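You operate a simulated robot arm through the tools that you are given. There is no shell and no other tool.

Carry out the task below with a simulated robot arm. There is one attempt and no reset: what you move stays moved.

TASK
Shut the air, bleed to nought, slacken the packing, free the clamp.
Fine: stick pump in the stand; in that order.

It is judged by the outcome, as a careful person would: the job done as asked, and still so three seconds after it is handed in. It fails if anything else is knocked over, pushed out of place, dropped, spilled or broken.

THE ROBOT
A 7-joint arm with a two-finger parallel gripper, fixed in place. Base frame: the origin is on the floor under the middle of its stand, x ahead of it, y to its left, z up. Lengths are in m, angles in rad, forces in N, time in s.
It reaches about 1.046 m from its shoulder. Its first joint turns from -2.897 to 2.897 rad. Payload 1.57 kg.
The TCP is the grasp point between the finger pads, 0.03 m short of the fingertips. In the tool frame z runs along the fingers and y along their closing line. The gripper opens to 0.08 m. The fingers are 0.017 m wide and 0.012 m thick; the gripper's body (0.04 by 0.082 m) begins 0.08 m behind the TCP.
Orientation is that of the tool frame in the base frame, as a unit quaternion [w, x, y, z]. With the fingers straight down and closing along the base's y, the tool's x points along the base's -x, its y along +y and its z along -z.

THE INTERFACE
- The arm moves only by the tool drive_tool. Its argument "rows" is text: rows parted by semicolons, each of 7 numbers parted by spaces: the opening, from 0 (shut) to 1 (fully open), then the shift along the tool's x, y, z in m, then the turn, a rotation vector about the tool's x, y, z in rad. In form: gripper x y z ax ay az; .... A call has 1 to 20 rows; each row is the pose to reach, as a shift and turn from the pose commanded when the call began, along the tool's axes at that moment. Rows are played at 5 a second. More than 0.05 m and 0.15 rad between two rows, or a gripper value outside its range, and nothing of the call is played. Where a pose cannot be reached the arm comes as near as it can. A force on the tool above 70 N (or 10 N above the force at the start of the call, whichever is more), or a blocked arm, ends the call early, and 0.2 s more pass. The fingers move at their own pace (about 0.153 m/s each) and stop on an object; they squeeze with about 29 N. The grip force told is the motor's: it shows also when the fingers shut on nothing. Time passes only in rows, and 0.2 s behind the last, so rows that repeat a pose let the fingers close. It gives the time, the measured TCP pose, the force on the tool (base axes), the opening and the grip force at its end, in the units of the frame above (readings bear some noise), with the torque about the TCP (base axes, N m) and any sound that the robot's microphone picked up.
- Cameras (640 x 400 px; columns grow to the right, rows downward): "scene" is fixed at [0.3988, -0.4999, 1.5685]; the picture's right is [0.96, -0.27, 0.00], its down [-0.12, -0.42, -0.90] and it looks along [0.24, 0.87, -0.43] (base axes); focal length 362 px, centre (320, 200). "wrist" rides on the gripper at [0.072, -0.007, -0.122] in the tool frame; the picture's right is [0.09, 1.00, 0.00], its down [-0.84, 0.08, -0.54] and it looks along [-0.54, 0.05, 0.84] (tool axes); focal length 238 px, centre (320, 200).
- snapshot(camera): a new picture of that camera. The clock stands still meanwhile.
- pixel_to_xyz(camera, pixels): for up to 12 pixels [column, row] of the newest picture of that camera ("zoom" is the newest enlarged one), the place [x, y, z] in the base frame of the surface seen there, good to about 0.002 m. The clock stands still meanwhile.
- zoom(camera, box): a new picture of the part [left, top, right, bottom] of that camera's present view, enlarged. The clock stands still meanwhile.
- job_done(): hands the job in; it is judged then, once.

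Leave the gripper open and the arm clear of the work at the hand-in unless told otherwise.

The tools are called after "Emit:" as name(argument=value, ...) on one line, values as JSON. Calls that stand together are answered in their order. drive_tool: Moves the arm, as the interface text tells. Its arguments: {"type":"object","properties":{"rows":{"type":"string"}},"required":["rows"]} The other tools are called the same way: snapshot (camera) takes a picture; pixel_to_xyz (camera, pixels) gives the place of the surface under pixels of a picture; zoom (camera, box) takes an enlarged picture of a part of a camera's view; job_done () hands the job in.

At the start:

```text
time: 0.0
tcp_pos: [0.4214, 0.244, 1.3468]
orientation: [0.0, 0.0, 1.0, 0.0]
ft_force: [0.3, 0.1, 0.2]
wrist_torque: [0.03, -0.01, 0.01]
width: 0.0801
finger_force: 0.1
```

scene: 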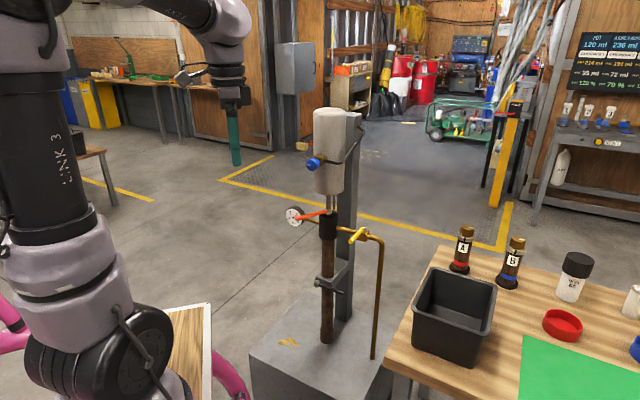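
wrist: 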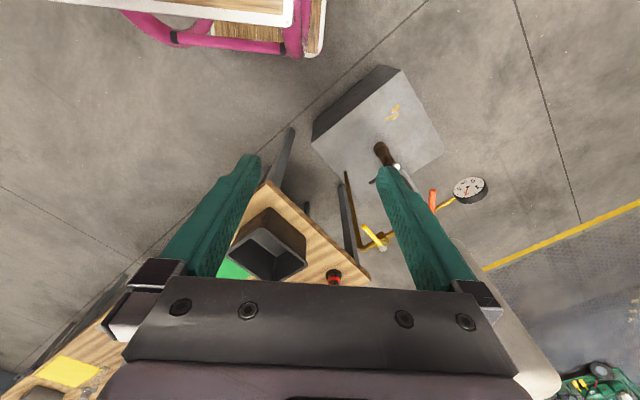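

I see a stick pump standing in a stand at about (330,220), with a blue knob at (313,163), an orange lever at (312,215), a gauge at (294,216), a yellow lever at (357,235), and a clamp at (322,284). I will zoom in on these parts first.

Emit:
zoom(camera="scene", box=[270, 100, 400, 181])

Emit:
zoom(camera="scene", box=[270, 180, 400, 261])

Emit:
zoom(camera="scene", box=[250, 250, 410, 350])

Emit:
zoom(camera="scene", box=[400, 200, 640, 350])

Emit:
zoom(camera="wrist", box=[300, 60, 520, 300])

```text
4.92 times, centred on (335, 140) of scene
```

zoom: 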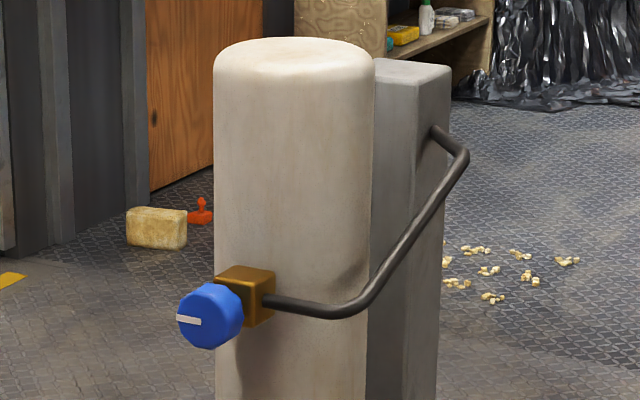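

```text
4.92 times, centred on (335, 220) of scene
```

zoom: 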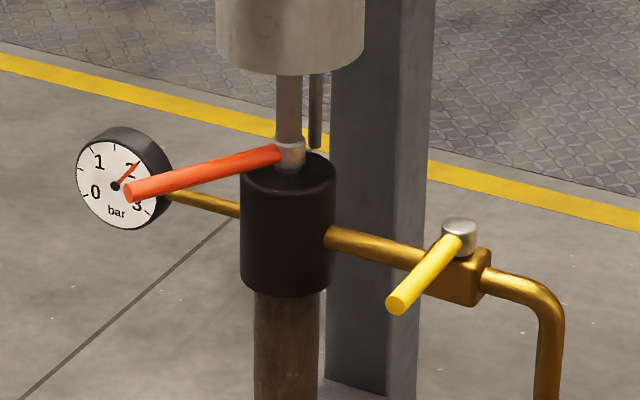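

```text
4.00 times, centred on (330, 300) of scene
```

zoom: 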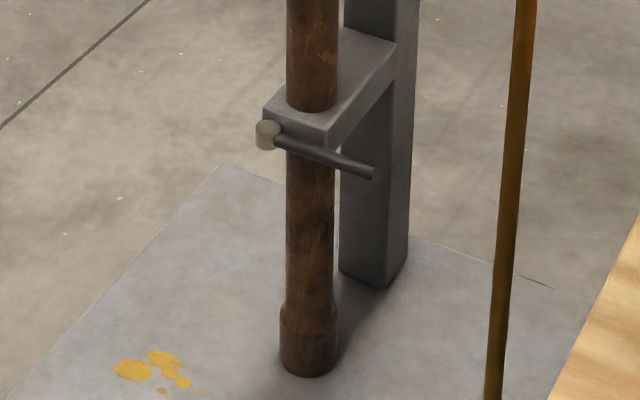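

```text
2.67 times, centred on (520, 275) of scene
```

zoom: 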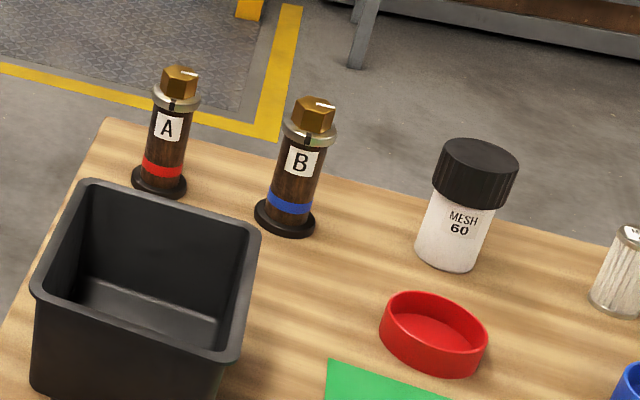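

```text
1.67 times, centred on (410, 180) of wrist
```

zoom: 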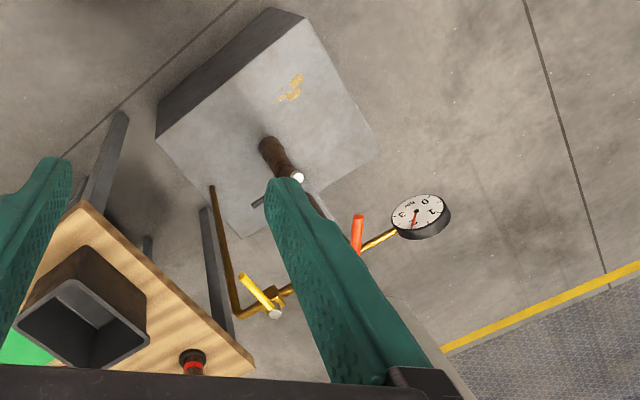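

Blue knob with a white bar on a brass valve in the air line, a yellow bleed lever lying across its pipe, an orange packing-nut lever, a gauge reading between 2 and 3 bar, and a clamp screw with a handle. Now I take their places from the scene picture.

Emit:
pixel_to_xyz(camera="scene", pixels=[[313, 164], [308, 164], [321, 159], [326, 155], [330, 130], [355, 150], [297, 218], [310, 215], [325, 212], [329, 211], [336, 225], [332, 258]])

Emit:
pixel_to_xyz(camera="scene", pixels=[[363, 227], [358, 234], [351, 241], [366, 236], [345, 230], [294, 217], [316, 284], [330, 288], [342, 293], [326, 282], [327, 335], [374, 300]])

Emit:
pixel_to_xyz(camera="scene", pixels=[[352, 115], [361, 200], [350, 118], [344, 176], [335, 176], [326, 110], [415, 270], [494, 285], [440, 240], [465, 228], [300, 370], [375, 355]])

```text
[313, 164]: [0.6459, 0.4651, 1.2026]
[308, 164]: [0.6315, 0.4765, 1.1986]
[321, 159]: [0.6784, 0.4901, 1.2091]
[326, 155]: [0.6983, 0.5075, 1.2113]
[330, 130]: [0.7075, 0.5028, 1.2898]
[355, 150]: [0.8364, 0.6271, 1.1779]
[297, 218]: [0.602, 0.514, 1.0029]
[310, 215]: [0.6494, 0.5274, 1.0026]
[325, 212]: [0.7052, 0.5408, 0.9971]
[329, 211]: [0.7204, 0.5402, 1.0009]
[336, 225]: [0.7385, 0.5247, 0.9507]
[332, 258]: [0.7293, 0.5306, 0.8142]
```

```text
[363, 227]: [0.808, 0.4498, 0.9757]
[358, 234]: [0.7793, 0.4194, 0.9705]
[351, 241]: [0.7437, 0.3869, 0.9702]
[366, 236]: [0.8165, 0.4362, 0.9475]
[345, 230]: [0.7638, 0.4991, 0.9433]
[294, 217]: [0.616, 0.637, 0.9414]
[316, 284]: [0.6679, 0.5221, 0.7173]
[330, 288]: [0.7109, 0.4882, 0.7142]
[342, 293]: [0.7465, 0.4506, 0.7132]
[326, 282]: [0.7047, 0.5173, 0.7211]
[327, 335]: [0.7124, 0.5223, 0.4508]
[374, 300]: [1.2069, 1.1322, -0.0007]
```

```text
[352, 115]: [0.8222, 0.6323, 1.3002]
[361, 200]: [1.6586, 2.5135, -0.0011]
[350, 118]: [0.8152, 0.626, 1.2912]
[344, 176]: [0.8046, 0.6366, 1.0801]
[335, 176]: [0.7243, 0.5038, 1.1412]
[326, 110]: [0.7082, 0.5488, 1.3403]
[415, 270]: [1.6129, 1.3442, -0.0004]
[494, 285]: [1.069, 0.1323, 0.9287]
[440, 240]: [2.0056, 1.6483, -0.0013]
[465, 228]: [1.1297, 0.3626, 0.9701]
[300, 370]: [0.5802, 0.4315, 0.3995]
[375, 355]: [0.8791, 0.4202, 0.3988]
```

The stand faces the robot along about (-0.71,-0.71): the blue knob is at about (0.645,0.468,1.20), its axis toward me. The orange lever runs from the nut at (0.72,0.54,1.0) to (0.60,0.51,1.0), and the yellow lever from (0.81,0.45,0.97) to (0.74,0.39,0.97). The clamp handle is at about z 0.715. I first yaw the hand 45° where it is, well clear of everything, to square it to the stand.

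Emit:
drive_tool(rows="1 0 0 0 0 0 -0.131; 1 0 0 0 0 0 -0.262; 1 0 0 0 0 0 -0.393; 1 0 0 0 0 0 -0.524; 1 0 0 0 0 0 -0.655; 1 0 0 0 0 0 -0.785; 1 0 0 0 0 0 -0.785")

```text
time: 1.6
tcp_pos: [0.4208, 0.2437, 1.348]
orientation: [0.0, -0.384, 0.923, 0.0]
ft_force: [0.2, 0.2, 0.8]
wrist_torque: [0.01, -0.01, 0.01]
width: 0.0803
finger_force: 0.1
```

The yaw is done (tool x now along (-0.71,-0.71)). Next I pitch the fingers up by 0.7 rad about tool y, in place, so that the wrist camera looks at the front of the pump.

Emit:
drive_tool(rows="1 0 0 0 0 -0.14 0; 1 0 0 0 0 -0.28 0; 1 0 0 0 0 -0.42 0; 1 0 0 0 0 -0.56 0; 1 0 0 0 0 -0.7 0; 1 0 0 0 0 -0.7 0")

Emit:
snapshot(camera="wrist")

Emit:
snapshot(camera="scene")

```text
time: 3.0
tcp_pos: [0.4225, 0.2446, 1.3454]
orientation: [0.317, -0.36, 0.868, 0.131]
ft_force: [0.8, 0.7, 0.2]
wrist_torque: [0.0, 0.0, 0.02]
width: 0.0797
finger_force: 0.0
```

```text
taken
```

wrist: 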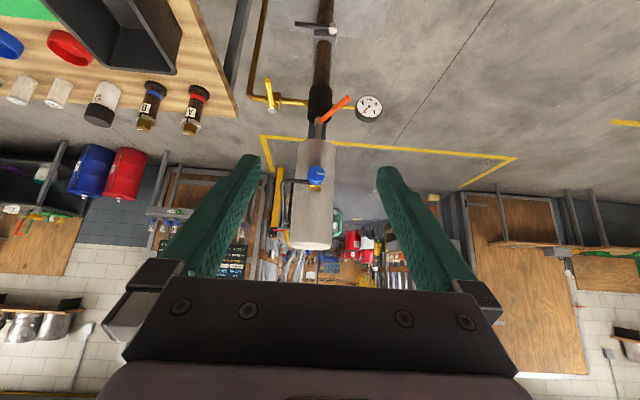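

```text
taken
```

scene: 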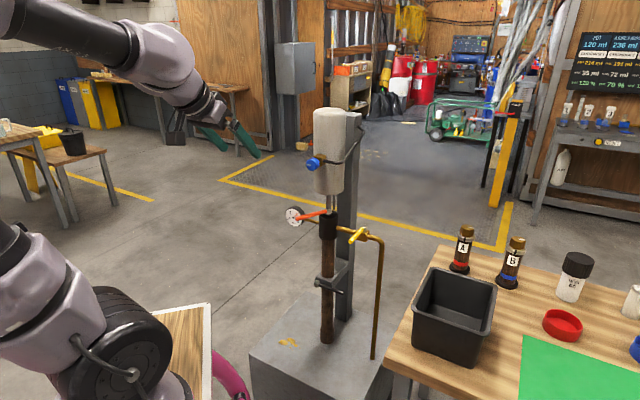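

The wrist picture is upside down: the knob is at (316,176), the clamp at (318,28), the gauge at (368,107) and the yellow lever at (269,95). I zoom in on these for detail.

Emit:
zoom(camera="wrist", box=[276, 140, 356, 190])

Emit:
zoom(camera="wrist", box=[240, 60, 400, 160])

Emit:
zoom(camera="wrist", box=[270, 0, 370, 62])

Emit:
pixel_to_xyz(camera="wrist", pixels=[[317, 176], [317, 168], [316, 185], [309, 176], [324, 176], [349, 98], [320, 120], [269, 80], [271, 104], [295, 24], [318, 24], [333, 32]])

```text
8.00 times, centred on (316, 165) of wrist
```

zoom: 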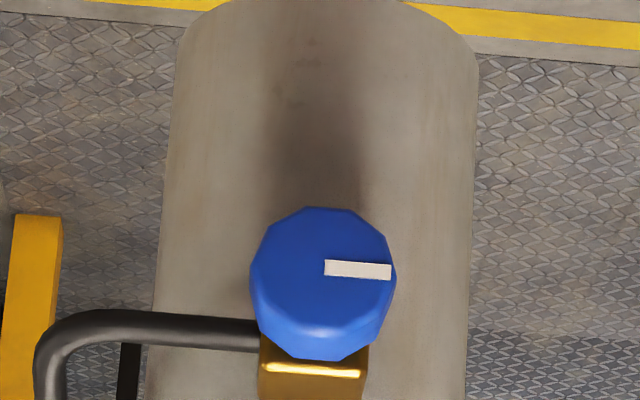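

```text
4.00 times, centred on (320, 110) of wrist
```

zoom: 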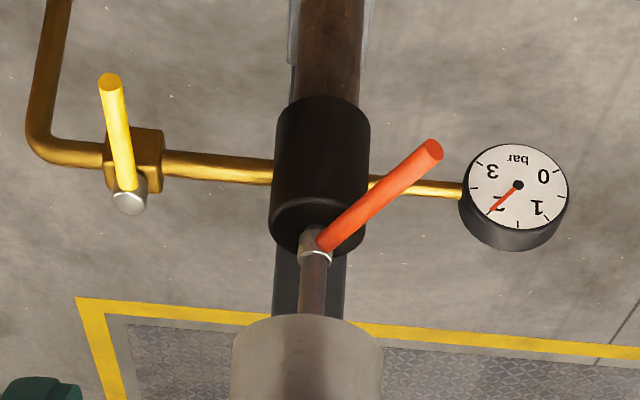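

```text
6.40 times, centred on (320, 31) of wrist
```

zoom: 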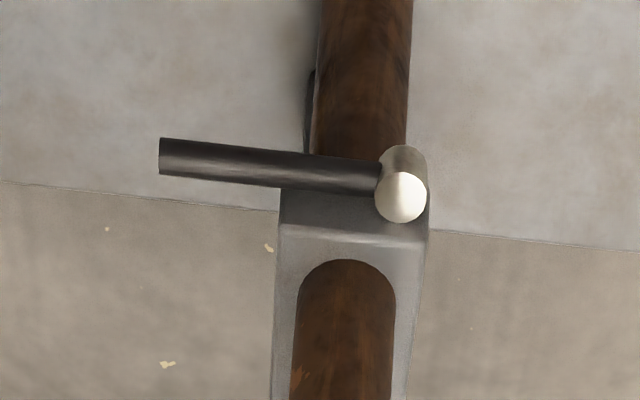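

```text
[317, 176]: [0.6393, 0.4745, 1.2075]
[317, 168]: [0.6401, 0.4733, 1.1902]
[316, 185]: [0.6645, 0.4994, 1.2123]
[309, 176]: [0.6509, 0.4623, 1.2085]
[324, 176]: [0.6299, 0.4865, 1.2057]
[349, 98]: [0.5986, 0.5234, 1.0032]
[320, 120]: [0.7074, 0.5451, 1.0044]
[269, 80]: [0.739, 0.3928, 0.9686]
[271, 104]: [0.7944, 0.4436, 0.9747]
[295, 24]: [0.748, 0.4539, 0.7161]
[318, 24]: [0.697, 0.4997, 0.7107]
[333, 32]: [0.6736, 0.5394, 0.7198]
```

The knob's white pointer faces the viewer's left (9 o'clock), and the air pipe leaves to the viewer's right. The clamp handle pivots on a vertical pin at its left end and lies across the jaw front. I put the knob centre at about (0.640,0.473,1.204), 37 mm across. Next I move to a pre-grasp in front of the knob with the fingers level, the fingertips about 6 cm short of its face.

Emit:
drive_tool(rows="1 -0.0105 0.0011 0.0318 0 -0.1088 0; 1 -0.021 0.0022 0.0636 0 -0.2177 0; 1 -0.0315 0.0034 0.0955 0 -0.3265 0; 1 -0.042 0.0045 0.1273 0 -0.4354 0; 1 -0.0525 0.0056 0.1591 0 -0.5442 0; 1 -0.063 0.0067 0.191 0 -0.653 0; 1 -0.0735 0.0079 0.2228 0 -0.762 0; 1 -0.084 0.009 0.2546 0 -0.8708 0; 1 -0.084 0.009 0.2546 0 -0.8708 0")

Emit:
snapshot(camera="wrist")

Emit:
snapshot(camera="scene")

```text
time: 5.0
tcp_pos: [0.5752, 0.4119, 1.2069]
orientation: [0.653, -0.27, 0.653, 0.271]
ft_force: [-0.2, -0.8, 0.1]
wrist_torque: [-0.02, 0.02, 0.0]
width: 0.0799
finger_force: 0.0
```

```text
taken
```

wrist: 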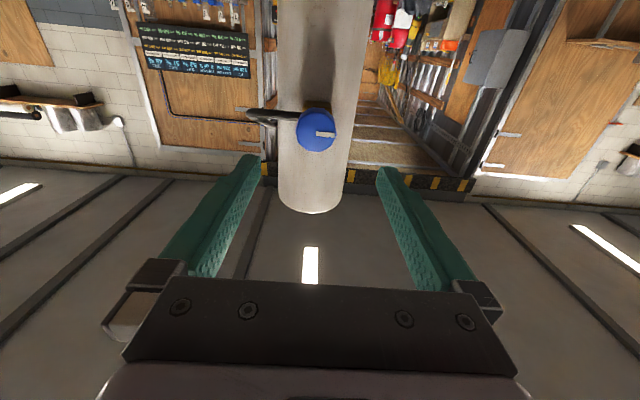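

```text
taken
```

scene: 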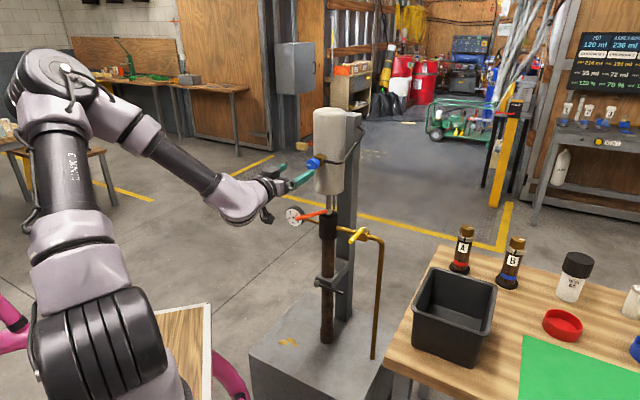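

The hand is level in front of the knob; in the wrist picture the knob is at (317,130) with its pointer toward picture right. I zoom in and measure its centre again.

Emit:
zoom(camera="wrist", box=[268, 90, 364, 150])

Emit:
pixel_to_xyz(camera="wrist", pixels=[[317, 132], [317, 114], [317, 148], [299, 132], [334, 132], [290, 114], [262, 112], [320, 106], [310, 180], [360, 60]])

```text
6.67 times, centred on (316, 120) of wrist
```

zoom: 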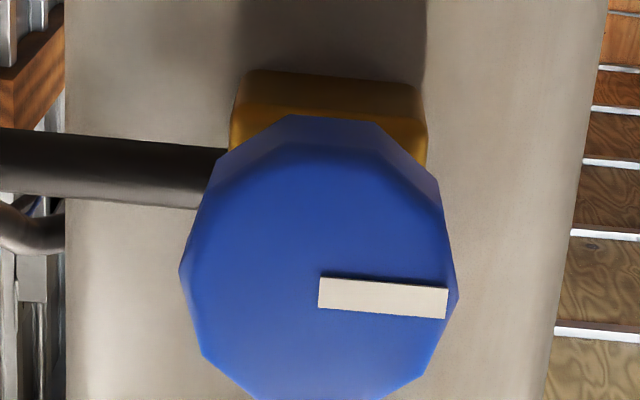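

```text
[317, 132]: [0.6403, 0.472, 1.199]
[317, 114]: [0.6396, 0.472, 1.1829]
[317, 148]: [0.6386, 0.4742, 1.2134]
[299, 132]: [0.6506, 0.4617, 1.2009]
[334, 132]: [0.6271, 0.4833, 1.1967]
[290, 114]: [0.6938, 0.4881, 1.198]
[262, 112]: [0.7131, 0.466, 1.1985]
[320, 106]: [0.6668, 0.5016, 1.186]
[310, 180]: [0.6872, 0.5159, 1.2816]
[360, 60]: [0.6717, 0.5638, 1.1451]
```

The knob centre is about u=0.7865 (face), v=0.118, z=1.200, with the air pipe about 5 cm behind the face. Before gripping I test the wrist turn in free air, first +0.84 rad about tool z (clockwise as seen facing the knob), to be sure the joint has the room.

Emit:
drive_tool(rows="1 0 0 0 0 0 0.14; 1 0 0 0 0 0 0.28; 1 0 0 0 0 0 0.42; 1 0 0 0 0 0 0.56; 1 0 0 0 0 0 0.7; 1 0 0 0 0 0 0.84; 1 0 0 0 0 0 0.84")

```text
time: 6.6
tcp_pos: [0.5765, 0.412, 1.2081]
orientation: [0.486, 0.02, 0.707, 0.514]
ft_force: [-0.4, -0.5, 0.6]
wrist_torque: [-0.01, 0.04, 0.01]
width: 0.0802
finger_force: 0.0
```

The +0.84 rad turn was reached cleanly. Now I test the other side, turning to -0.84 rad from the squared pose, which will be the start angle for the grip.

Emit:
drive_tool(rows="1 0 0 0 0 0 -0.14; 1 0 0 0 0 0 -0.28; 1 0 0 0 0 0 -0.42; 1 0 0 0 0 0 -0.56; 1 0 0 0 0 0 -0.7; 1 0 0 0 0 0 -0.84; 1 0 0 0 0 0 -0.98; 1 0 0 0 0 0 -1.12; 1 0 0 0 0 0 -1.26; 1 0 0 0 0 0 -1.4; 1 0 0 0 0 0 -1.54; 1 0 0 0 0 0 -1.68; 1 0 0 0 0 0 -1.68")

Emit:
snapshot(camera="wrist")

```text
time: 9.4
tcp_pos: [0.5756, 0.4128, 1.2074]
orientation: [0.707, -0.513, 0.486, -0.02]
ft_force: [-0.1, -0.2, -0.3]
wrist_torque: [0.0, 0.02, -0.03]
width: 0.0799
finger_force: 0.1
```

```text
taken
```

wrist: 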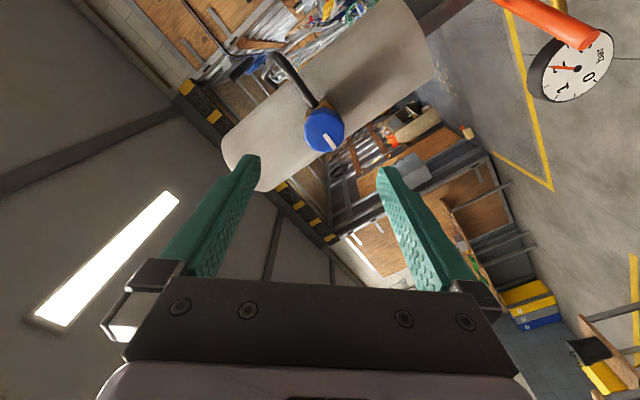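

Both turns are free. Now I centre on the knob (about 7 mm down, 3 mm to the viewer's right) and go in 86 mm along the fingers, so the pads overlap the knob but stop short of the pipe.

Emit:
drive_tool(rows="1 0.0071 0.0034 0.02 0 0 0; 1 0.0071 0.0034 0.045 0 0 0; 1 0.0071 0.0034 0.07 0 0 0; 1 0.0071 0.0034 0.086 0 0 0; 1 0.0071 0.0034 0.086 0 0 0")

Emit:
snapshot(camera="wrist")

Emit:
zoom(camera="scene", box=[250, 110, 390, 198])

```text
time: 10.6
tcp_pos: [0.6391, 0.4706, 1.1993]
orientation: [0.707, -0.513, 0.486, -0.02]
ft_force: [0.4, 0.5, -1.1]
wrist_torque: [0.0, 0.02, -0.05]
width: 0.0801
finger_force: 0.0
```

```text
taken
```

wrist: 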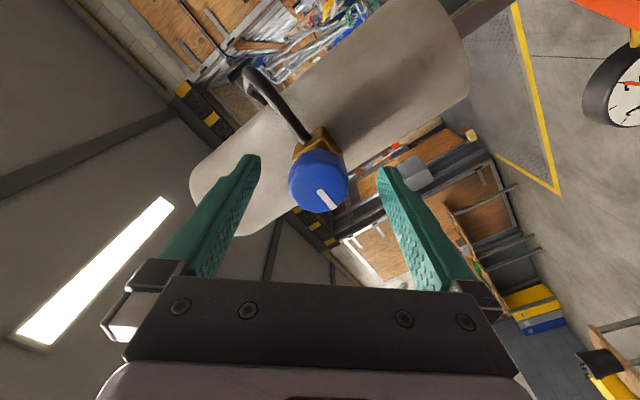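

```text
4.55 times, centred on (320, 154) of scene
```

zoom: 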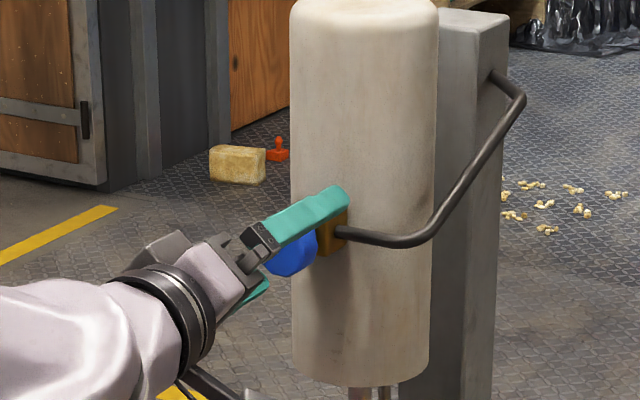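

The fingers straddle the knob with the TCP at its face centre. Now I close on it.

Emit:
drive_tool(rows="0 0 0 0 0 0 0; 0 0 0 0 0 0 0; 0 0 0 0 0 0 0")

Emit:
snapshot(camera="wrist")

```text
time: 11.4
tcp_pos: [0.6396, 0.4694, 1.1996]
orientation: [0.707, -0.513, 0.486, -0.02]
ft_force: [5.0, -0.1, 6.2]
wrist_torque: [0.1, 0.02, -0.19]
width: 0.0374
finger_force: 43.5
```

```text
taken
```

wrist: 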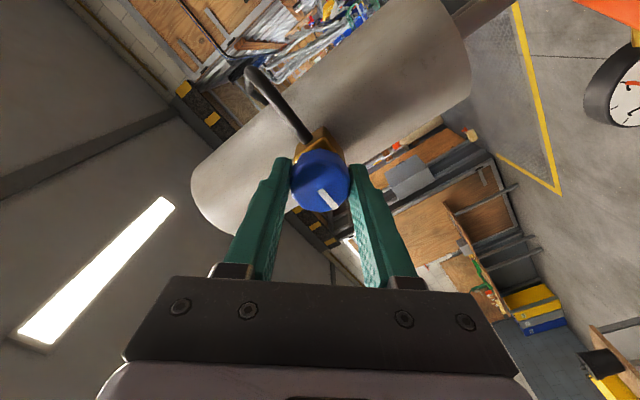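

Gripped at 37 mm, with only a small side force of about 8 N. Now I turn clockwise in small steps, first 0.35 rad, and watch torque and sound.

Emit:
drive_tool(rows="0 0 -0.001 0 0 0 0.07; 0 0 -0.001 0 0 0 0.14; 0 0 -0.001 0 0 0 0.21; 0 0 -0.001 0 0 0 0.28; 0 0 -0.001 0 0 0 0.35")

Emit:
snapshot(camera="wrist")

```text
time: 12.6
tcp_pos: [0.6391, 0.4697, 1.201]
orientation: [0.699, -0.421, 0.568, 0.106]
ft_force: [-2.6, -0.5, -0.1]
wrist_torque: [0.08, -0.12, 0.23]
width: 0.0372
finger_force: 43.9
```

```text
taken
```

wrist: 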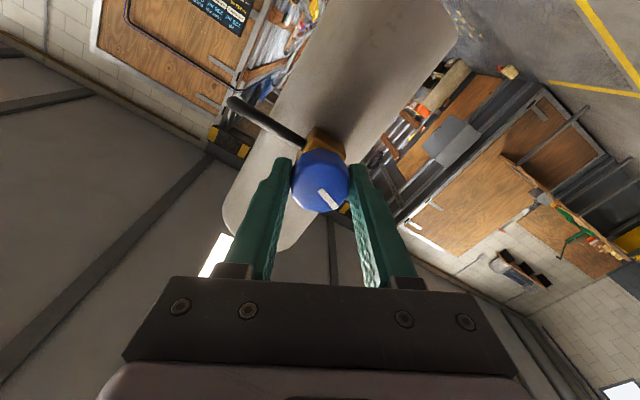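

The pointer kept its place between the fingers while the hand turned, so the knob is turning, with low torque. I go on clockwise toward a quarter turn.

Emit:
drive_tool(rows="0 0 0 0 0 0 0.1; 0 0 0 0 0 0 0.2; 0 0 0 0 0 0 0.3; 0 0 0 0 0 0 0.4; 0 0 0 0 0 0 0.5; 0 0 0 0 0 0 0.6; 0 0 0 0 0 0 0.7; 0 0 0 0 0 0 0.8; 0 0 0 0 0 0 0.9; 0 0 0 0 0 0 1.0")

Emit:
snapshot(camera="wrist")

```text
time: 14.8
tcp_pos: [0.6387, 0.4697, 1.2007]
orientation: [0.563, -0.097, 0.701, 0.427]
ft_force: [-21.4, -11.3, -13.2]
wrist_torque: [-0.28, 0.27, 0.13]
width: 0.0372
finger_force: 43.7
```

```text
taken
```

wrist: 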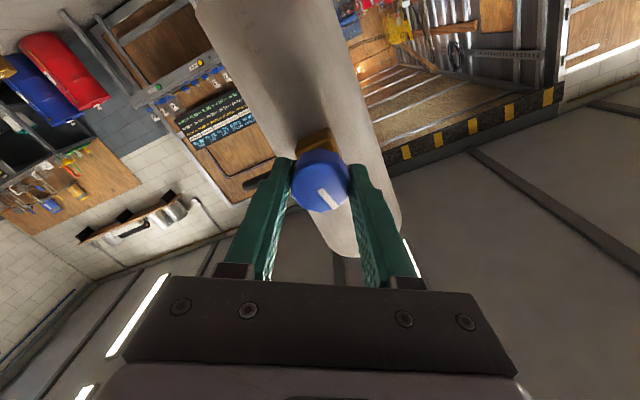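

The knob is still turning with the hand (pointer unchanged between the fingers), now about 1.35 rad in. A side and push-back force of about 27 N has built up, so I open the fingers to relieve it and look before going on.

Emit:
drive_tool(rows="0.8 0 0 0 0 0 0; 1 0 0 0 0 0 0; 1 0 0 0 0 0 0")

Emit:
snapshot(camera="wrist")

Emit:
zoom(camera="scene", box=[250, 110, 390, 198])

```text
time: 15.6
tcp_pos: [0.641, 0.4702, 1.2007]
orientation: [0.564, -0.098, 0.7, 0.427]
ft_force: [0.1, 0.3, -0.1]
wrist_torque: [-0.03, -0.03, 0.02]
width: 0.0798
finger_force: 0.1
```

```text
taken
```

wrist: 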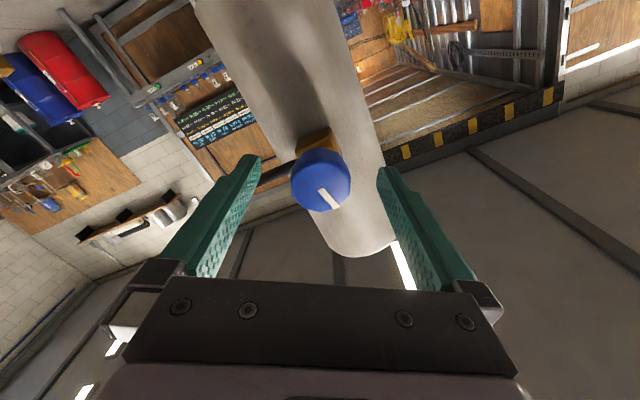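

```text
4.55 times, centred on (320, 154) of scene
```

zoom: 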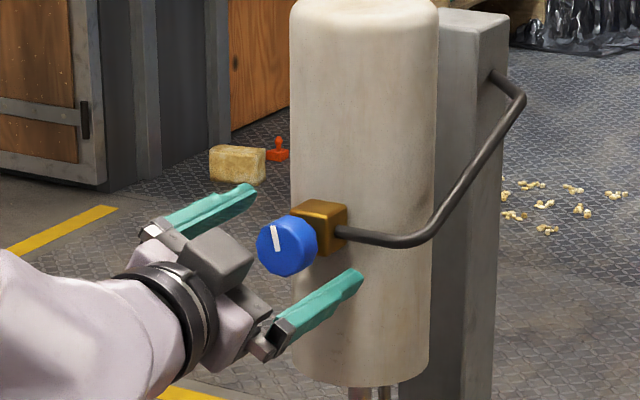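

The pointer now stands nearly upright, about 13° short of a full quarter turn, and the forces went back to zero. I back off 3 mm in case the tips rubbed the brass, regrip, and turn the last bit gently to feel for a stop.

Emit:
drive_tool(rows="1 0 0 -0.003 0 0 0; 0 0 0 -0.003 0 0 0; 0 0 0 -0.003 0 0 0; 0 0 0 -0.003 0 0 0")

Emit:
drive_tool(rows="0 0 0 0 0 0 0.04; 0 0 0 0 0 0 0.08; 0 0 0 0 0 0 0.12; 0 0 0 0 0 0 0.16; 0 0 0 0 0 0 0.2")

Emit:
snapshot(camera="wrist")

```text
time: 16.6
tcp_pos: [0.638, 0.4689, 1.201]
orientation: [0.564, -0.097, 0.701, 0.426]
ft_force: [0.3, 1.5, 3.1]
wrist_torque: [0.06, -0.04, 0.04]
width: 0.0372
finger_force: 43.5
```

```text
time: 17.8
tcp_pos: [0.6374, 0.4681, 1.2009]
orientation: [0.518, -0.027, 0.707, 0.481]
ft_force: [-0.9, -0.5, 4.9]
wrist_torque: [0.42, -0.47, -0.68]
width: 0.0375
finger_force: 43.9
```

```text
taken
```

wrist: 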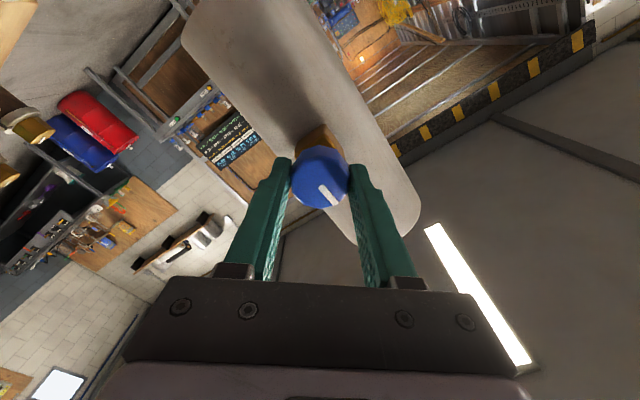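

The knob followed again, now about 1.55 rad in total, with no clear stop torque about its axis yet. I turn a little further in small steps to see whether a stop comes.

Emit:
drive_tool(rows="0 0 0 0 0 0 0.03; 0 0 0 0 0 0 0.06; 0 0 0 0 0 0 0.09; 0 0 0 0 0 0 0.12")

Emit:
zoom(camera="wrist", box=[272, 130, 368, 230])

```text
time: 18.8
tcp_pos: [0.6367, 0.4676, 1.2004]
orientation: [0.488, 0.015, 0.707, 0.511]
ft_force: [3.4, 4.7, 3.7]
wrist_torque: [-0.67, -0.49, 0.21]
width: 0.0374
finger_force: 43.7
```

```text
4.00 times, centred on (320, 180) of wrist
```

zoom: 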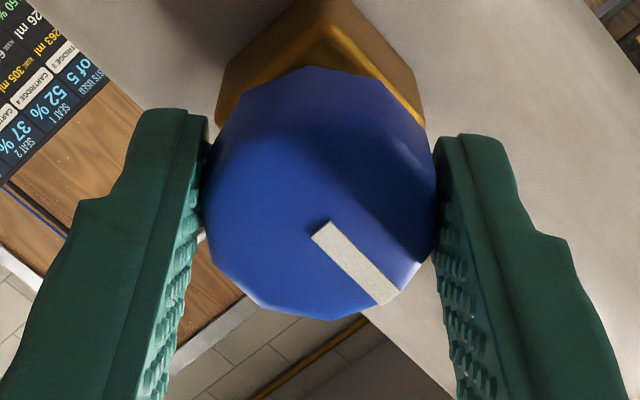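

Now the torque about the knob's axis is about -0.8 N·m against my turn where it was near zero before, so it sits on its stop after a quarter turn clockwise. I open and back straight out 10 cm, then look at the knob and gauge.

Emit:
drive_tool(rows="1 0 0 0 0 0 0; 1 0 0 0 0 0 0; 1 0 0 -0.03 0 0 0; 1 0 0 -0.07 0 0 0; 1 0 0 -0.11 0 0 0; 1 0 0 -0.11 0 0 0")

Emit:
zoom(camera="scene", box=[270, 120, 398, 200])

Emit:
zoom(camera="scene", box=[270, 190, 398, 270])

Emit:
snapshot(camera="wrist")

```text
time: 20.2
tcp_pos: [0.5607, 0.3891, 1.2021]
orientation: [0.488, 0.016, 0.707, 0.511]
ft_force: [0.3, -0.6, -0.4]
wrist_torque: [-0.01, -0.01, -0.01]
width: 0.0802
finger_force: 0.0
```

```text
5.00 times, centred on (334, 160) of scene
```

zoom: 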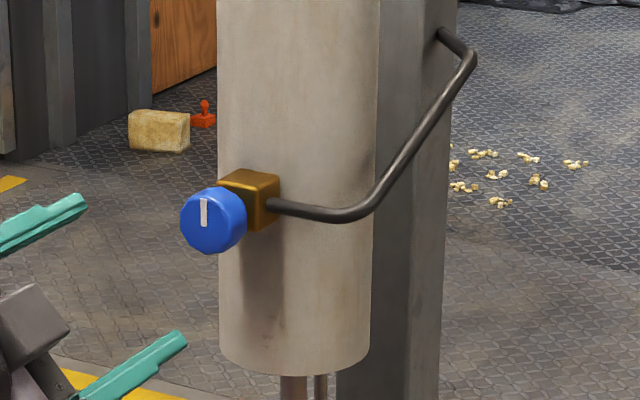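

```text
5.00 times, centred on (334, 230) of scene
```

zoom: 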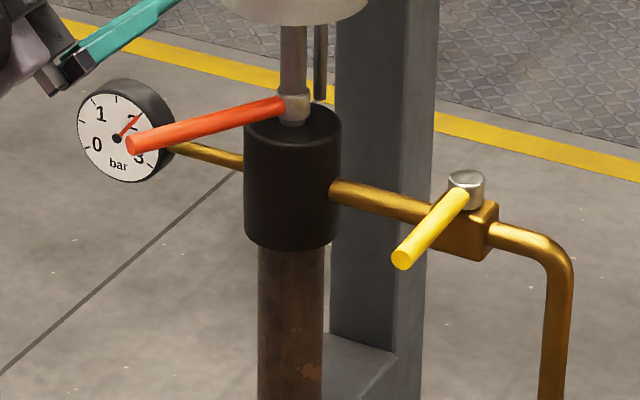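

```text
taken
```

wrist: 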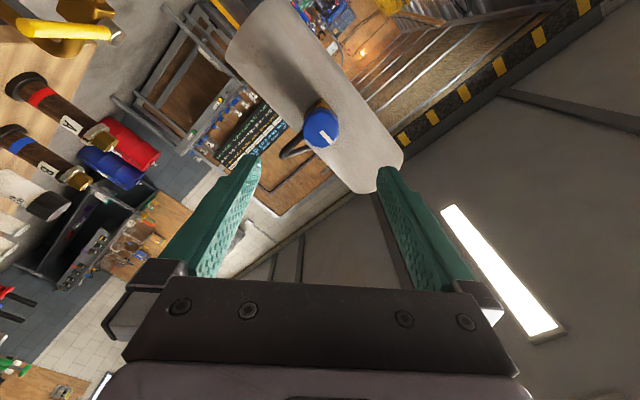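

The pointer now stands upright across the pipe line: the air is shut, and the gauge still shows about 2 bar. Next is the bleed lever. I first measure the air pipe and the yellow lever, so that the hand stays clear of the pipe.

Emit:
snapshot(camera="scene")

Emit:
pixel_to_xyz(camera="scene", pixels=[[330, 161], [337, 163], [342, 163], [347, 156], [355, 145], [362, 134], [360, 128], [363, 225], [362, 231], [357, 236], [352, 241], [340, 190]])

Emit:
zoom(camera="scene", box=[330, 320, 410, 370])

Emit:
zoom(camera="scene", box=[340, 215, 390, 250])

```text
taken
```

scene: 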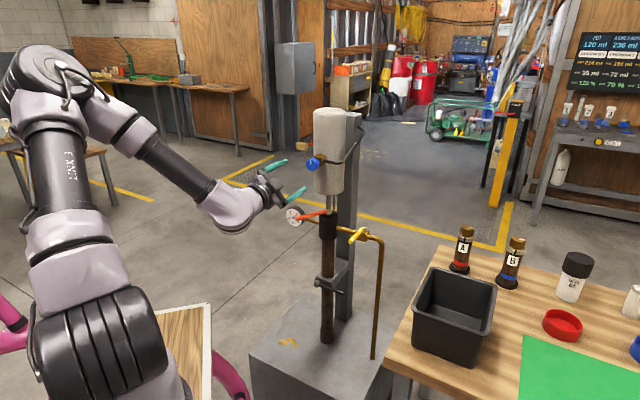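

```text
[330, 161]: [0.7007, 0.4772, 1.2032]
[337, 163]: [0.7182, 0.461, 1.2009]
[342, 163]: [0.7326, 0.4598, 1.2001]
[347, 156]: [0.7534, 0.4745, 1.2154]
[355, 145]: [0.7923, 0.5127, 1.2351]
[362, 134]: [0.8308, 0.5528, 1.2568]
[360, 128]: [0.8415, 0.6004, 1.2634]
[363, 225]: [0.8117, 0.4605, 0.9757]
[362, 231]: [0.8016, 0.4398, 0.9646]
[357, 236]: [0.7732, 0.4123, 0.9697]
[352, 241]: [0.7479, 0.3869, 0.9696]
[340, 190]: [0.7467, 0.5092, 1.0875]
```

```text
8.00 times, centred on (370, 345) of scene
```

zoom: 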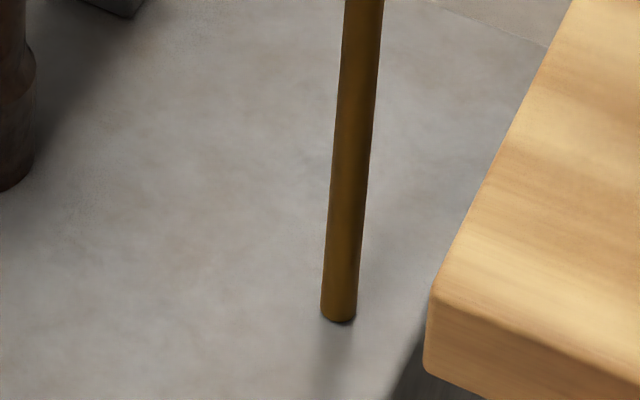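

```text
11.43 times, centred on (365, 232) of scene
```

zoom: 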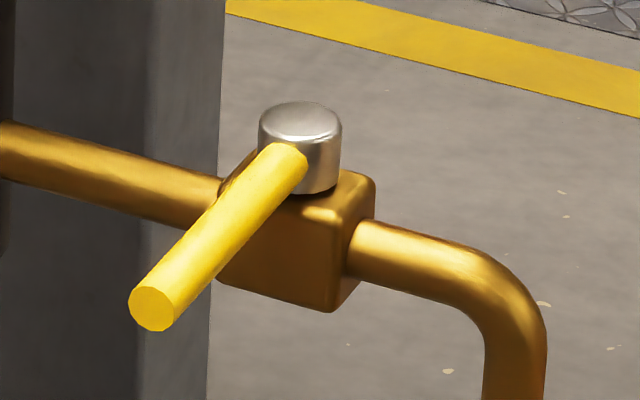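

The air pipe's front corner is at about u 0.834, v 0.19, z 1.20. I will come to the yellow lever with the fingers steep but leaning back a little, so the wrist stays in front of the pipe. I check the bleed valve block and outlet pipe heights.

Emit:
pixel_to_xyz(camera="scene", pixels=[[378, 236], [382, 241], [373, 235], [367, 231], [366, 225], [366, 240], [350, 230], [352, 237], [360, 230], [384, 250]])

Emit:
drive_tool(rows="0.5 0 0 -0.01 0 0 -0.14; 0 0 0 -0.02 0 0 -0.28; 0 0 0 -0.03 0 0 -0.42; 0 0 0 -0.04 0 0 -0.56; 0 0 0 -0.04 0 0 -0.7; 0 0 0 -0.04 0 0 -0.84; 0 0 0 -0.04 0 0 -0.84")

```text
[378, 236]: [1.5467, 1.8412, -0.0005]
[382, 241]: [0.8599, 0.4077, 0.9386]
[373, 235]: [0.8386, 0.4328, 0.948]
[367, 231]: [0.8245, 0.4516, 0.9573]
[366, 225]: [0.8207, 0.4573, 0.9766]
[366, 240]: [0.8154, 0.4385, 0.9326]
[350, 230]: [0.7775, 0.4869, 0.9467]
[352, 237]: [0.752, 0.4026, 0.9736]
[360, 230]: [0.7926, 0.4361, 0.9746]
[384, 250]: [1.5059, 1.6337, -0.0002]
```

```text
time: 21.8
tcp_pos: [0.531, 0.361, 1.1988]
orientation: [0.655, -0.274, 0.652, 0.266]
ft_force: [0.1, -0.4, -0.6]
wrist_torque: [-0.03, -0.01, 0.0]
width: 0.0001
finger_force: 21.7
```

The valve block top is at z 0.957, the outlet pipe top at about 0.950 and the lever axis at about 0.968, so fingertips at 0.957 will catch the lever and clear the pipe. The fingers are shut now. I pitch down by 1.309 rad while moving to a point in front of and above the lever (u 0.72, v 0.215, z 1.12).

Emit:
drive_tool(rows="0 0.0079 -0.0095 0.0089 0 0.1309 0; 0 0.0158 -0.019 0.0178 0 0.2618 0; 0 0.0237 -0.0285 0.0267 0 0.3927 0; 0 0.0316 -0.038 0.0356 0 0.5236 0; 0 0.0395 -0.0475 0.0445 0 0.6545 0; 0 0.0474 -0.057 0.0534 0 0.7854 0; 0 0.0553 -0.0665 0.0623 0 0.9163 0; 0 0.0632 -0.076 0.0712 0 1.0472 0; 0 0.0711 -0.0855 0.0801 0 1.1781 0; 0 0.079 -0.095 0.089 0 1.309 0; 0 0.079 -0.095 0.089 0 1.309 0")

Emit:
snapshot(camera="wrist")

Emit:
snapshot(camera="scene")

```text
time: 24.2
tcp_pos: [0.6617, 0.3562, 1.1236]
orientation: [0.122, -0.38, 0.916, 0.046]
ft_force: [-0.6, -0.7, -0.2]
wrist_torque: [0.0, -0.02, 0.02]
width: 0.0
finger_force: 21.3
out of reach, approached as far as the arm can: row 7
```

```text
taken
```

wrist: 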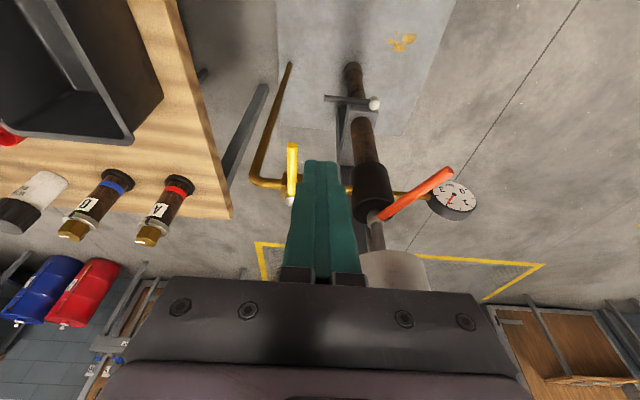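

```text
taken
```

scene: 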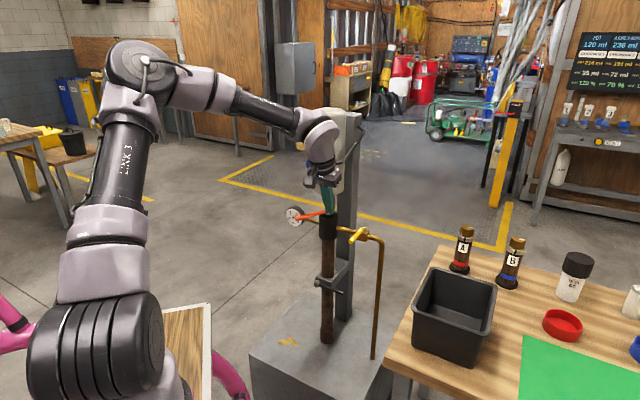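

The hand is in front of the lever, the fingers shut and steep; one row in mid-path was marked out of reach but the end pose was attained. I lean the hand back a bit more (to 68° below level) and go down beside the lever on its left, in two stages. First is two thirds of the way.

Emit:
drive_tool(rows="0 -0.0077 -0.0012 0.026 0 -0.03 0; 0 -0.0155 -0.0023 0.052 0 -0.06 0; 0 -0.0232 -0.0035 0.078 0 -0.09 0; 0 -0.0309 -0.0047 0.104 0 -0.122 0; 0 -0.0309 -0.0047 0.104 0 -0.122 0")

Emit:
snapshot(camera="wrist")

Emit:
zoom(camera="scene", box=[256, 120, 416, 260])

```text
time: 25.4
tcp_pos: [0.7056, 0.393, 1.0296]
orientation: [0.178, -0.377, 0.907, 0.069]
ft_force: [-0.8, 0.1, 0.1]
wrist_torque: [0.05, -0.01, -0.01]
width: 0.0002
finger_force: 21.9
```

```text
taken
```

wrist: 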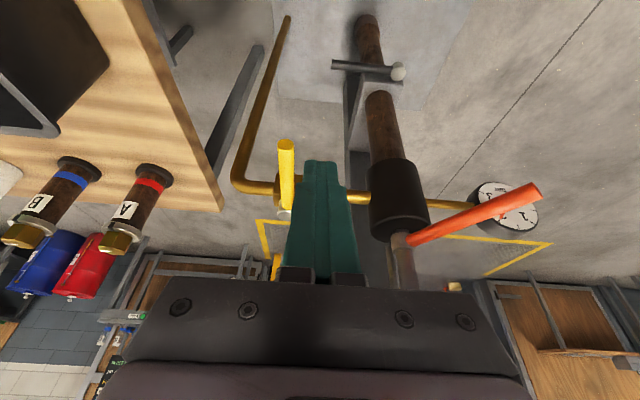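

```text
2.86 times, centred on (336, 190) of scene
```

zoom: 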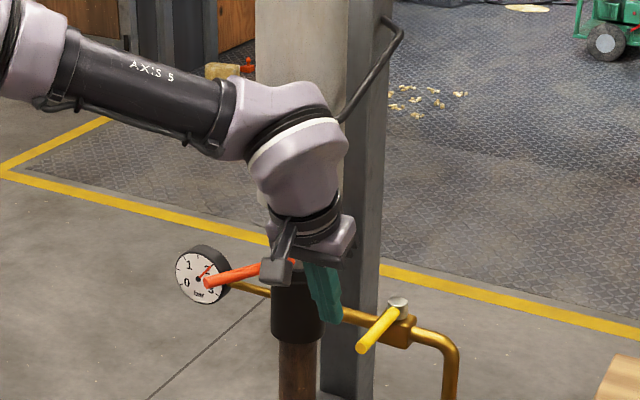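

All clear so far; the lever is at (287,175) in the wrist picture, just left of the fingers (world: to the right of them). I go the last 5 cm down and forward to sit beside the lever.

Emit:
drive_tool(rows="0 -0.0032 -0.0007 0.0173 0 0 0; 0 -0.0063 -0.0013 0.0345 0 0 0; 0 -0.0095 -0.002 0.0518 0 0 0; 0 -0.0095 -0.002 0.0518 0 0 0")

Emit:
snapshot(camera="wrist")

Emit:
zoom(camera="scene", box=[256, 120, 416, 260])

```text
time: 26.4
tcp_pos: [0.7281, 0.4119, 0.9857]
orientation: [0.178, -0.376, 0.907, 0.068]
ft_force: [0.6, -0.1, 0.4]
wrist_torque: [0.0, 0.02, 0.0]
width: 0.0001
finger_force: 21.3
```

```text
taken
```

wrist: 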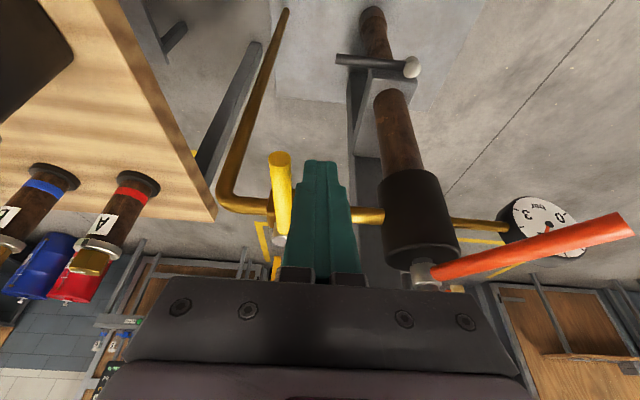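

```text
2.86 times, centred on (336, 190) of scene
```

zoom: 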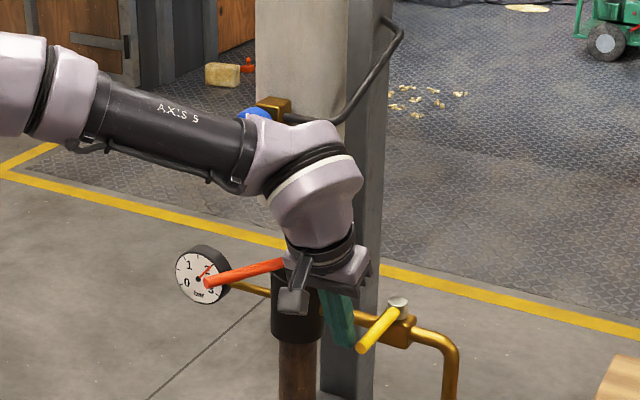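

The fingers sit just left of the lever and no force shows. I push the lever to the viewer's right (anticlockwise from above), first only about 15°, to feel whether it gives or sits on a stop.

Emit:
drive_tool(rows="0 0.0009 -0.008 -0.0004 0 0 0; 0 0.0014 -0.015 -0.0006 0 0 0; 0 0.0019 -0.022 -0.0007 0 0 0; 0 0.0024 -0.027 -0.0009 0 0 0; 0 0.0028 -0.031 -0.0011 0 0 0")

Emit:
snapshot(camera="wrist")

Emit:
zoom(camera="scene", box=[270, 190, 398, 270])

```text
time: 27.6
tcp_pos: [0.7468, 0.3886, 0.9857]
orientation: [0.179, -0.377, 0.906, 0.069]
ft_force: [-0.7, 1.0, 0.6]
wrist_torque: [0.01, 0.02, 0.02]
width: 0.0
finger_force: 20.9
```

```text
taken
```

wrist: 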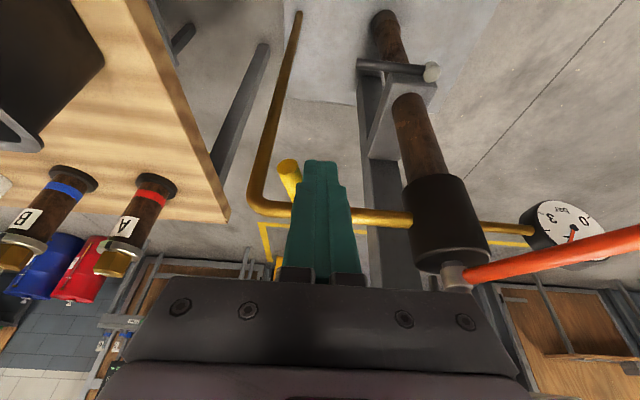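

```text
5.00 times, centred on (334, 230) of scene
```

zoom: 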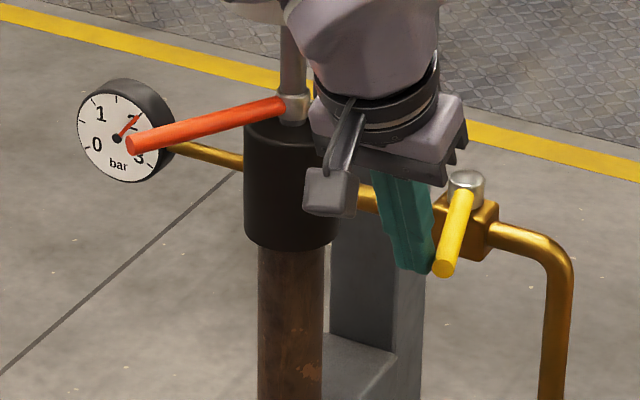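

The lever gave easily and swung about 15° to the right with hardly any force, so this is the opening way. I carry on along the arc to about 60°.

Emit:
drive_tool(rows="0 -0.0007 -0.006 0.0003 0 0 0; 0 -0.0014 -0.0115 0.0006 0 0 0; 0 -0.0023 -0.017 0.0009 0 0 0; 0 -0.0033 -0.0226 0.0013 0 0 0; 0 -0.0053 -0.0283 0.0021 0 0 0; 0 -0.0074 -0.034 0.003 0 0 0; 0 -0.0099 -0.0391 0.0039 0 0 0; 0 -0.0124 -0.0441 0.0049 0 0 0; 0 -0.016 -0.0491 0.0064 0 0 0; 0 -0.0195 -0.054 0.0078 0 0 0; 0 -0.0233 -0.0585 0.0093 0 0 0; 0 -0.0271 -0.0629 0.0108 0 0 0")

Emit:
snapshot(camera="wrist")

Emit:
zoom(camera="scene", box=[270, 190, 398, 270])

```text
time: 30.2
tcp_pos: [0.8145, 0.3625, 0.987]
orientation: [0.178, -0.376, 0.907, 0.069]
ft_force: [-0.5, -0.1, 0.1]
wrist_torque: [0.01, -0.01, 0.04]
width: 0.0001
finger_force: 21.3
```

```text
taken
```

wrist: 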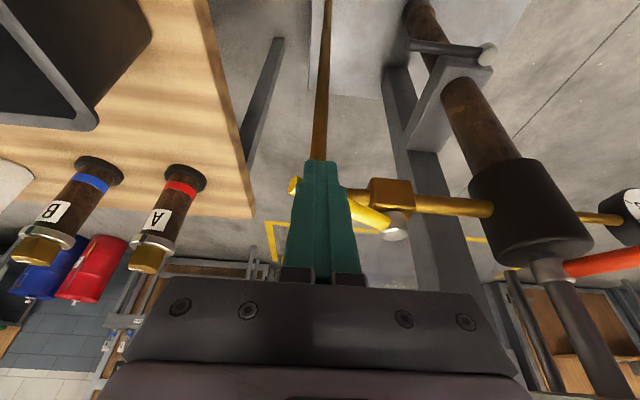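

```text
5.00 times, centred on (334, 230) of scene
```

zoom: 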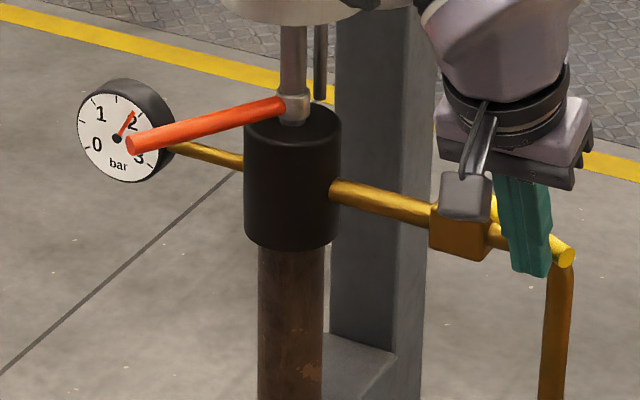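

The gauge needle has begun to fall (below 2) with the lever at about 60°. I push on the rest of the arc until it lies along the outlet pipe.

Emit:
drive_tool(rows="0 -0.005 -0.004 0.002 0 0 0; 0 -0.0099 -0.0075 0.004 0 0 0; 0 -0.0149 -0.011 0.006 0 0 0; 0 -0.0198 -0.014 0.0079 0 0 0; 0 -0.0257 -0.0163 0.0102 0 0 0; 0 -0.0316 -0.0185 0.0126 0 0 0; 0 -0.0373 -0.02 0.0149 0 0 0; 0 -0.043 -0.0215 0.0171 0 0 0")

Emit:
snapshot(camera="wrist")

Emit:
zoom(camera="scene", box=[270, 190, 398, 270])

```text
time: 32.0
tcp_pos: [0.8602, 0.3799, 0.9865]
orientation: [0.177, -0.377, 0.907, 0.068]
ft_force: [-11.3, -7.4, -2.3]
wrist_torque: [-0.07, 0.37, 0.09]
width: 0.0001
finger_force: 21.1
```

```text
taken
```

wrist: 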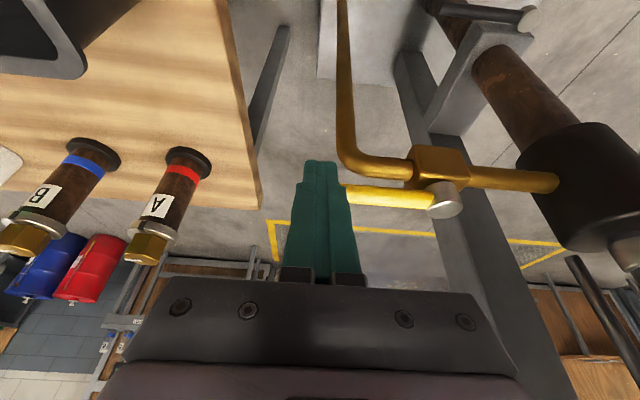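

```text
5.00 times, centred on (334, 230) of scene
```

zoom: 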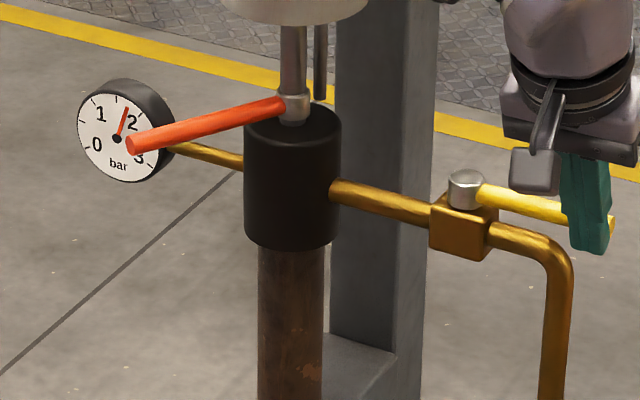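

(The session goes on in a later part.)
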